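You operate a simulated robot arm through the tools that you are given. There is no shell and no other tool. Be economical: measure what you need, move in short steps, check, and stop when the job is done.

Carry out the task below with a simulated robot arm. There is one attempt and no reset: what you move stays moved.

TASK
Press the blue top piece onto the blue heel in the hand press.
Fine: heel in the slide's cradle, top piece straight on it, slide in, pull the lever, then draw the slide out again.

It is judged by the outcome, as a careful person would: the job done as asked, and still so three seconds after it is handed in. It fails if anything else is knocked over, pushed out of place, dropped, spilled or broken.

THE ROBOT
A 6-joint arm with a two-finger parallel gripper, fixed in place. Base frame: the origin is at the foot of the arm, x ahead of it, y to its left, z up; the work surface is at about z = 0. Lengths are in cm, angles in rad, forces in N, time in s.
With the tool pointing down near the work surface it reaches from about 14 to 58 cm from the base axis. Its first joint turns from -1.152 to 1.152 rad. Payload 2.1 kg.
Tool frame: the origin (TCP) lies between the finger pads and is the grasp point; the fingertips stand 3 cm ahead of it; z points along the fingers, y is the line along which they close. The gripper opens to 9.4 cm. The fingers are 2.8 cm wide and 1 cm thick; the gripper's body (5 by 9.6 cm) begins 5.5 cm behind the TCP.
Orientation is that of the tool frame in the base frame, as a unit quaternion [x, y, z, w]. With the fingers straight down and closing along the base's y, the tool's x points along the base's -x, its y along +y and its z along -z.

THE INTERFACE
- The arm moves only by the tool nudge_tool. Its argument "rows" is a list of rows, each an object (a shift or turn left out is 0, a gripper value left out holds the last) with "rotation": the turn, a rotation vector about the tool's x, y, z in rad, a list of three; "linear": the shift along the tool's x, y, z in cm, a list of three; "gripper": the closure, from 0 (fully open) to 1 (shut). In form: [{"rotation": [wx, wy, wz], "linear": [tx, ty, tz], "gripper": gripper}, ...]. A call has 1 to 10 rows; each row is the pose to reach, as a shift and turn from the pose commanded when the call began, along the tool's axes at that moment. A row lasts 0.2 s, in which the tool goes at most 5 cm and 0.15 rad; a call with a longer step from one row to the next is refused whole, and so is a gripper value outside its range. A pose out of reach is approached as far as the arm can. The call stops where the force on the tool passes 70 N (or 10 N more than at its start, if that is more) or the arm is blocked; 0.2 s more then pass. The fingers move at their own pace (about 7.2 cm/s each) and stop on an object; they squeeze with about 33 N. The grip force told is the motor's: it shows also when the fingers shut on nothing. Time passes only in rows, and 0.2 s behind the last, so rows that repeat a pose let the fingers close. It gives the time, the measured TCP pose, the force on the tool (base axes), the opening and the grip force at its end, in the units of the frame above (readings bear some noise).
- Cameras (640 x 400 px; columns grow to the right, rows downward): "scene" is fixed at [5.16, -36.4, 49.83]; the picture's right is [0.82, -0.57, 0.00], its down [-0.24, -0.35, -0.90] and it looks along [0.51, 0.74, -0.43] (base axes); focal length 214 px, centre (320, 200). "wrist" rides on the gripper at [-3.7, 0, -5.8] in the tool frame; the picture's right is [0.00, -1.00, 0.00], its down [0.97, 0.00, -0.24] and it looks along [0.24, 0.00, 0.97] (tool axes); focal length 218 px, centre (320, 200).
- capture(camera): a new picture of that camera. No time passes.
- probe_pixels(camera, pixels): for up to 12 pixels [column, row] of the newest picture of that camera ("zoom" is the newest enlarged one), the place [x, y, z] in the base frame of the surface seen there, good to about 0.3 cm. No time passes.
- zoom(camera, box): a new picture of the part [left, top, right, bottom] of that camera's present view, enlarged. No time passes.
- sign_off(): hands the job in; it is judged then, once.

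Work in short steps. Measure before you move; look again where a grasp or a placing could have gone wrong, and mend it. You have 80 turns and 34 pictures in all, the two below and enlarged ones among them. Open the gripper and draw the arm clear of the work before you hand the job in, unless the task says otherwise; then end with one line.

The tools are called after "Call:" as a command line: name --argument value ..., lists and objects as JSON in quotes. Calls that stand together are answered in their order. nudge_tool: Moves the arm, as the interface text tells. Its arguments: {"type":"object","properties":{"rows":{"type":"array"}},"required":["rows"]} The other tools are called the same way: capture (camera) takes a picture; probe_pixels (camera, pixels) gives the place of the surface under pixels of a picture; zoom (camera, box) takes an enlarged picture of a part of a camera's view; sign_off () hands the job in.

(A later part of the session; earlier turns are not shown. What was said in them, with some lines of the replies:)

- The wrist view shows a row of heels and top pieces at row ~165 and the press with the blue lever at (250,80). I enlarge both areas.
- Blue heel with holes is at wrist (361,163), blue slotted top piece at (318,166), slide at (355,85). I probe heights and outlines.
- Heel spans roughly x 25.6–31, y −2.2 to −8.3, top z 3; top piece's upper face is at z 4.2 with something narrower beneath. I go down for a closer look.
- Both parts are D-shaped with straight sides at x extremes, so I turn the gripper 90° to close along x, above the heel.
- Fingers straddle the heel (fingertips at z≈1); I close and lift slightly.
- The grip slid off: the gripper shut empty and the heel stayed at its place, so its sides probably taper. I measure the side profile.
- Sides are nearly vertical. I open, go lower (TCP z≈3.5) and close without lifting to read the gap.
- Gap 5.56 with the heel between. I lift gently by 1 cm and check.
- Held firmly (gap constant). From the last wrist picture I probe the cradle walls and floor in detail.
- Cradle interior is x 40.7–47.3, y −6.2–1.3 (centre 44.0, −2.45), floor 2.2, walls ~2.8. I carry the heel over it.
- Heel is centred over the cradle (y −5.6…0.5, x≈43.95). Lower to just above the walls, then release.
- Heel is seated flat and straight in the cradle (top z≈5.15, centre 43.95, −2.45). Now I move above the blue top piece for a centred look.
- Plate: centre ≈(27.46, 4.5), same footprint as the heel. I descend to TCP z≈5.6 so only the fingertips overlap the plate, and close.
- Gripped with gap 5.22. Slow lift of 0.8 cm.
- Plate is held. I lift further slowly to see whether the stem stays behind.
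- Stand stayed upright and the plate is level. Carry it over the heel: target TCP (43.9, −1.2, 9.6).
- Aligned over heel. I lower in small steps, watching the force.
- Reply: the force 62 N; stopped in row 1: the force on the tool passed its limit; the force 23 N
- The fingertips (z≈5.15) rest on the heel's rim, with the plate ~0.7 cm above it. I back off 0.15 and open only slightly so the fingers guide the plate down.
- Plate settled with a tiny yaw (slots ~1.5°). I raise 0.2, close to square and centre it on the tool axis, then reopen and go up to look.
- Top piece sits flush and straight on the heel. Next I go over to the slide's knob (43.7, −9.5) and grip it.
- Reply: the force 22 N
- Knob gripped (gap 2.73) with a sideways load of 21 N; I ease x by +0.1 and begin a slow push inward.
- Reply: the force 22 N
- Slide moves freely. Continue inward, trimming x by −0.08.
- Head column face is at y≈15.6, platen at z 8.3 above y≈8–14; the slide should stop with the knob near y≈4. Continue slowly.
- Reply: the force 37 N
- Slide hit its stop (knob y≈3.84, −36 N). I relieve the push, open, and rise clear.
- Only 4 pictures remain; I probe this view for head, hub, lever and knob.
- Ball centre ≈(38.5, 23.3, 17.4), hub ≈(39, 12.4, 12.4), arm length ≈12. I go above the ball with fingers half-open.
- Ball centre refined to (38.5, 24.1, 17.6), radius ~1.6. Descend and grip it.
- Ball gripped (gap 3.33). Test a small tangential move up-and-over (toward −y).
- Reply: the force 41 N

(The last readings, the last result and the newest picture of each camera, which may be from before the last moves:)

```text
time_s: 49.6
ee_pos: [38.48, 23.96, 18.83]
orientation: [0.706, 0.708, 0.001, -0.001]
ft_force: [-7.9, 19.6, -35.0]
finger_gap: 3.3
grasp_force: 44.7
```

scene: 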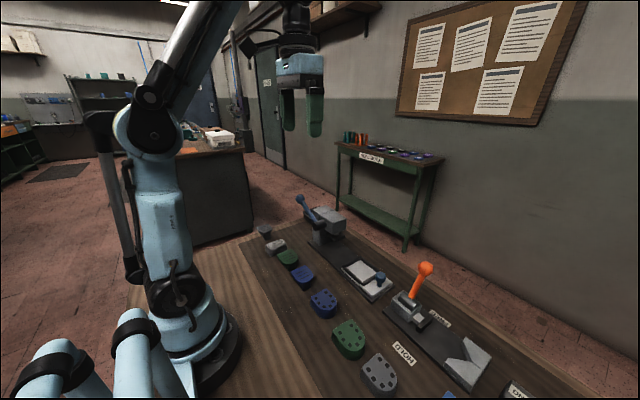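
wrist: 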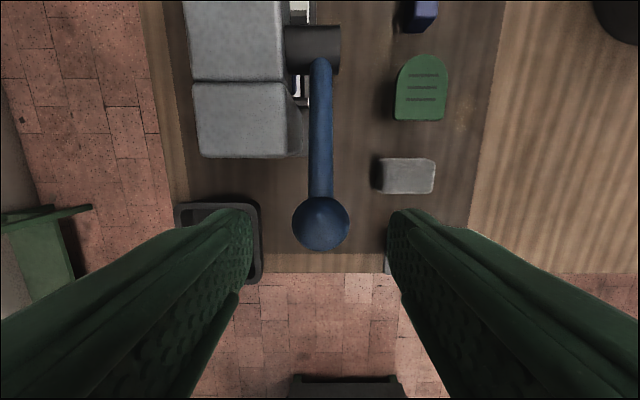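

Opposing force ~40 N. Check the other direction before forcing: return and go a bit down along the arc.

Call:
nudge_tool --rows '[{"linear": [0.15, 0, 0.35]}, {"linear": [0.3, 0, 0.7]}, {"linear": [0.42, 0, 1.0]}, {"linear": [0.55, 0, 1.4]}, {"linear": [0.55, 0, 1.4]}]'

```text
time_s: 50.8
ee_pos: [38.48, 24.28, 17.62]
orientation: [0.707, 0.707, -0.002, 0.002]
ft_force: [-16.1, 7.3, 12.7]
finger_gap: 3.29
grasp_force: 45.4
```

Down is the compliant direction (12 N vs. a stop upward). I follow the arc downward.

Call:
nudge_tool --rows '[{"linear": [0.09, 0.05, 0.13]}, {"linear": [0.2, 0.05, 0.45]}, {"linear": [0.3, 0.05, 0.77]}, {"linear": [0.4, 0.05, 1.1]}, {"linear": [0.48, 0.05, 1.41]}, {"linear": [0.55, 0.05, 1.74]}, {"linear": [0.62, 0.05, 2.07]}, {"linear": [0.62, 0.05, 2.07]}]'

```text
time_s: 52.6
ee_pos: [38.46, 24.81, 15.53]
orientation: [0.707, 0.707, -0.002, 0.001]
ft_force: [-19.7, -10.6, 7.5]
finger_gap: 3.3
grasp_force: 45.2
```

Call:
nudge_tool --rows '[{"linear": [0.02, -0.1, 0.33]}, {"linear": [0.03, -0.1, 0.66]}, {"linear": [0.05, -0.1, 1.0]}, {"linear": [0.07, -0.1, 1.32]}, {"linear": [0.08, -0.1, 1.66]}, {"linear": [0.1, -0.1, 2.0]}, {"linear": [0.1, -0.1, 2.33]}, {"linear": [0.1, -0.1, 2.66]}, {"linear": [0.1, -0.1, 2.66]}]'

```text
time_s: 54.6
ee_pos: [38.55, 25.31, 12.98]
orientation: [0.706, 0.708, 0.004, -0.002]
ft_force: [3.5, 31.8, 40.6]
finger_gap: 3.31
grasp_force: 45.0
```

Resistance has risen to ~40 N (pressing probably begun). I give y +0.25 and go further down.

Call:
nudge_tool --rows '[{"linear": [0.25, 0, 0]}, {"linear": [0.25, 0, 0.2]}, {"linear": [0.25, 0, 0.4]}, {"linear": [0.25, 0, 0.6]}, {"linear": [0.25, 0, 0.6]}]'

```text
time_s: 55.8
ee_pos: [38.55, 25.31, 12.26]
orientation: [0.706, 0.708, 0.001, 0.001]
ft_force: [-2.9, 18.8, 39.5]
finger_gap: 3.31
grasp_force: 45.0
```

Call:
nudge_tool --rows '[{"linear": [0.05, 0, 0.3]}, {"linear": [0.05, 0, 0.6]}, {"linear": [0.05, 0, 0.9]}, {"linear": [0.03, 0, 1.2]}, {"linear": [0, 0, 1.5]}, {"linear": [0, 0, 1.5]}]'

```text
time_s: 57.2
ee_pos: [38.54, 25.28, 10.75]
orientation: [0.706, 0.708, 0.001, 0.0]
ft_force: [-5.4, 16.4, 38.9]
finger_gap: 3.34
grasp_force: 45.0
```

Still travelling with steady ~39 N; continue.

Call:
nudge_tool --rows '[{"linear": [0, 0, 0.3]}, {"linear": [-0.03, 0, 0.6]}, {"linear": [-0.08, 0, 0.9]}, {"linear": [-0.12, 0, 1.2]}, {"linear": [-0.18, 0, 1.5]}, {"linear": [-0.25, 0, 1.8]}, {"linear": [-0.25, 0, 1.8]}]'

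Call:
zoom --camera "scene" --box '[285, 180, 385, 280]'

```text
time_s: 58.8
ee_pos: [38.57, 25.19, 9.08]
orientation: [0.705, 0.709, 0.004, -0.001]
ft_force: [0.6, 35.3, 58.2]
finger_gap: 3.33
grasp_force: 44.7
```

```text
4.00 times, centred on (335, 230) of scene
```

zoom: 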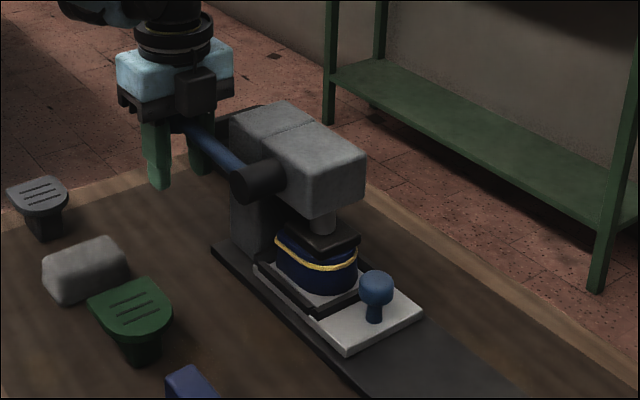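

Platen is down on the top piece and a yellow squeeze-out line has appeared at the joint. I relieve y and push slightly to the end of stroke.

Call:
nudge_tool --rows '[{"linear": [0.25, 0, 0]}, {"linear": [0.25, 0, 0.2]}, {"linear": [0.22, 0, 0.4]}, {"linear": [0.2, 0, 0.6]}, {"linear": [0.2, 0, 0.6]}]'

```text
time_s: 59.4
ee_pos: [38.49, 25.33, 9.21]
orientation: [0.706, 0.708, -0.001, -0.002]
ft_force: [-1.8, -1.0, 45.9]
finger_gap: 3.33
grasp_force: 45.5
stopped in row 3: the force on the tool passed its limit (the readings are from after the stop); the commanded pose is now the measured one
```

End stop reached. Return the lever up along the same arc, still gripping.

Call:
nudge_tool --rows '[{"linear": [0, 0, -0.7]}, {"linear": [0, 0, -1.4]}, {"linear": [0, 0, -2.1]}, {"linear": [0, 0, -2.8]}, {"linear": [-0.02, 0, -3.5]}, {"linear": [-0.08, 0, -4.2]}, {"linear": [-0.2, 0, -4.9]}, {"linear": [-0.35, 0, -5.6]}, {"linear": [-0.5, 0, -6.3]}, {"linear": [-0.5, 0, -6.3]}]'

```text
time_s: 61.6
ee_pos: [38.52, 24.57, 15.18]
orientation: [0.708, 0.707, -0.004, 0.001]
ft_force: [-8.4, -35.9, -42.8]
finger_gap: 3.39
grasp_force: 44.9
```

Call:
nudge_tool --rows '[{"linear": [-0.35, 0, 0]}, {"linear": [-0.45, 0, -0.5]}, {"linear": [-0.6, 0, -1.0]}, {"linear": [-0.75, 0, -1.5]}, {"linear": [-0.9, 0, -2.0]}, {"linear": [-1.05, 0, -2.4]}, {"linear": [-1.05, 0, -2.4]}]'

```text
time_s: 63.2
ee_pos: [38.48, 24.12, 17.67]
orientation: [0.705, 0.71, 0.002, -0.003]
ft_force: [6.1, 38.1, -39.2]
finger_gap: 3.32
grasp_force: 45.0
```

Call:
nudge_tool --rows '[{"linear": [0.25, 0, 0]}, {"linear": [0.25, 0, -0.2]}, {"linear": [0.2, 0, -0.4]}, {"linear": [0.2, 0, -0.4]}]'

```text
time_s: 64.2
ee_pos: [38.47, 23.9, 18.01]
orientation: [0.707, 0.707, 0.001, -0.002]
ft_force: [1.5, 26.2, -36.2]
finger_gap: 3.33
grasp_force: 45.1
```

Call:
nudge_tool --rows '[{"linear": [-0.05, 0, -0.2]}, {"linear": [-0.1, 0, -0.4]}, {"linear": [-0.1, 0, -0.4]}]'

```text
time_s: 65.0
ee_pos: [38.5, 23.82, 18.59]
orientation: [0.706, 0.708, -0.001, -0.002]
ft_force: [1.1, 21.7, -29.8]
finger_gap: 3.28
grasp_force: 45.1
```

Lever is back at rest. Relieve, release, and rise.

Call:
nudge_tool --rows '[{"linear": [0.1, 0, 0.3]}, {"linear": [0.1, 0, 0.3], "gripper": 0.35}, {"linear": [0.1, 0, 0.3], "gripper": 0.35}, {"linear": [0.1, 0, -3], "gripper": 0.35}, {"linear": [0.1, 0, -7], "gripper": 0.35}, {"linear": [-4, 1.5, -8], "gripper": 0.35}, {"linear": [-8.5, 3, -8], "gripper": 0.2}, {"linear": [-13, 4.5, -8], "gripper": 0.2}, {"linear": [-17.5, 5.5, -8], "gripper": 0.2}, {"linear": [-21, 5.5, -8], "gripper": 0.2}]'

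Call:
capture --camera "wrist"

```text
time_s: 67.2
ee_pos: [44.04, 2.81, 26.7]
orientation: [0.707, 0.708, 0.0, -0.001]
ft_force: [-0.2, 0.5, 1.4]
finger_gap: 7.53
grasp_force: 0.0
```

```text
1 pictures are left
```

wrist: 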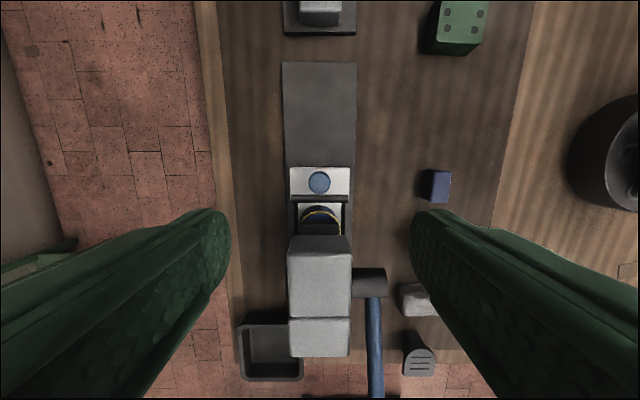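

I probe platen height, knob and lever to be sure the platen is up before pulling the slide.

Call:
probe_pixels --camera "wrist" --pixels '[[320, 228], [320, 232], [320, 222], [320, 211], [319, 182], [376, 350], [378, 392], [319, 172], [319, 194]]'

```text
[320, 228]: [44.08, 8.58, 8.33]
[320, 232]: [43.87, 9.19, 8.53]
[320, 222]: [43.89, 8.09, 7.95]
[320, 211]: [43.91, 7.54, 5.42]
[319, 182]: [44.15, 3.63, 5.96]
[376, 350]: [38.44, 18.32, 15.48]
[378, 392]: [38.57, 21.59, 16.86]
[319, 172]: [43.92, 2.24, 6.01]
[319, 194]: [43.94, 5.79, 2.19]
```

Platen is back up (z≈8.2), lever at rest. Descend on the knob and grip.

Call:
nudge_tool --rows '[{"linear": [0, 0, 4.5]}, {"linear": [0, 0, 9]}, {"linear": [0.4, 0, 13.5]}, {"linear": [0.9, 0, 17]}, {"linear": [0.9, 0, 19.5]}, {"linear": [0.9, 0, 20.2]}, {"linear": [0.9, 0, 20.2], "gripper": 1}, {"linear": [0.9, 0, 20.2], "gripper": 1}, {"linear": [0.9, 0, 20.2], "gripper": 1}, {"linear": [0.9, 0, 20.2], "gripper": 1}]'

```text
time_s: 69.4
ee_pos: [43.94, 3.64, 6.17]
orientation: [0.706, 0.708, 0.0, -0.001]
ft_force: [-2.0, 0.1, -11.9]
finger_gap: 2.73
grasp_force: 45.1
```

Gripped (gap 2.73). Draw the slide out slowly; total travel about 13.1 cm to knob y≈−9.4.

Call:
nudge_tool --rows '[{"linear": [-0.3, 0, -0.15]}, {"linear": [-0.8, 0, -0.15]}, {"linear": [-1.4, 0, -0.15]}, {"linear": [-2, 0, -0.15]}, {"linear": [-2.6, 0, -0.15]}, {"linear": [-3.2, 0, -0.15]}, {"linear": [-3.8, 0, -0.15]}, {"linear": [-4.4, 0, -0.15]}, {"linear": [-5, 0, -0.15]}, {"linear": [-5.6, 0, -0.15]}]'

Call:
nudge_tool --rows '[{"linear": [-0.6, 0, 0]}, {"linear": [-1.2, 0, 0]}, {"linear": [-1.8, 0, 0]}, {"linear": [-2.4, 0, 0]}, {"linear": [-3, 0, 0]}, {"linear": [-3.6, 0, 0]}, {"linear": [-4.2, 0, 0]}, {"linear": [-4.8, 0, 0]}, {"linear": [-5.4, 0, 0]}, {"linear": [-5.8, 0, 0]}]'

```text
time_s: 71.6
ee_pos: [44.07, -1.91, 6.41]
orientation: [0.707, 0.708, -0.001, -0.001]
ft_force: [-7.8, 1.8, -30.0]
finger_gap: 2.74
grasp_force: 45.1
```

```text
time_s: 73.8
ee_pos: [43.96, -7.66, 6.48]
orientation: [0.707, 0.707, 0.0, 0.0]
ft_force: [-5.9, 0.6, -9.1]
finger_gap: 2.71
grasp_force: 44.8
```

Call:
nudge_tool --rows '[{"linear": [-0.5, 0, 0]}, {"linear": [-0.9, 0, 0]}, {"linear": [-1.3, 0, 0]}, {"linear": [-1.6, 0, 0]}, {"linear": [-1.8, 0, 0]}, {"linear": [-2.0, 0, 0]}, {"linear": [-2.0, 0, 0]}]'

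```text
time_s: 75.4
ee_pos: [44.0, -9.38, 6.37]
orientation: [0.706, 0.709, 0.002, -0.003]
ft_force: [-10.4, 30.9, 14.1]
finger_gap: 2.72
grasp_force: 45.1
```

Slide is at its outer stop (y −9.38, 31 N). Relieve, release, rise clear and take the last picture.

Call:
nudge_tool --rows '[{"linear": [0.25, 0, 0]}, {"linear": [0.25, 0, 0], "gripper": 0}, {"linear": [0.25, 0, 0], "gripper": 0}, {"linear": [0.25, 0, 0], "gripper": 0}, {"linear": [0.25, 0, -3]}, {"linear": [0.25, 0, -7.5]}, {"linear": [0, -4, -10]}, {"linear": [0, -8, -12]}, {"linear": [0, -12, -14]}, {"linear": [0, -16, -16]}]'

Call:
capture --camera "scene"

```text
time_s: 77.6
ee_pos: [27.87, -9.82, 22.52]
orientation: [0.707, 0.707, 0.0, -0.001]
ft_force: [0.4, 0.5, 0.1]
finger_gap: 9.39
grasp_force: 0.1
```

```text
0 pictures are left
```

scene: 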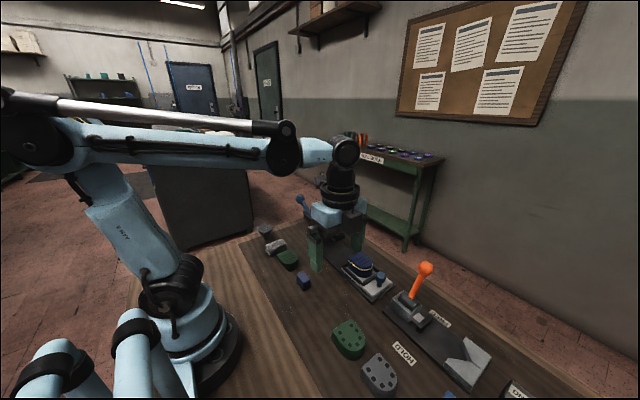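

The slide is out with the joined heel and top piece in its cradle, the lever is back at rest, and nothing else has been disturbed. I hand in.

Call:
sign_off

```text
The job is handed in.
```

The blue top piece is pressed straight onto the blue heel. The slide is drawn back out with the joined pair in its cradle, the lever is back at rest, and the arm is clear with the gripper open.
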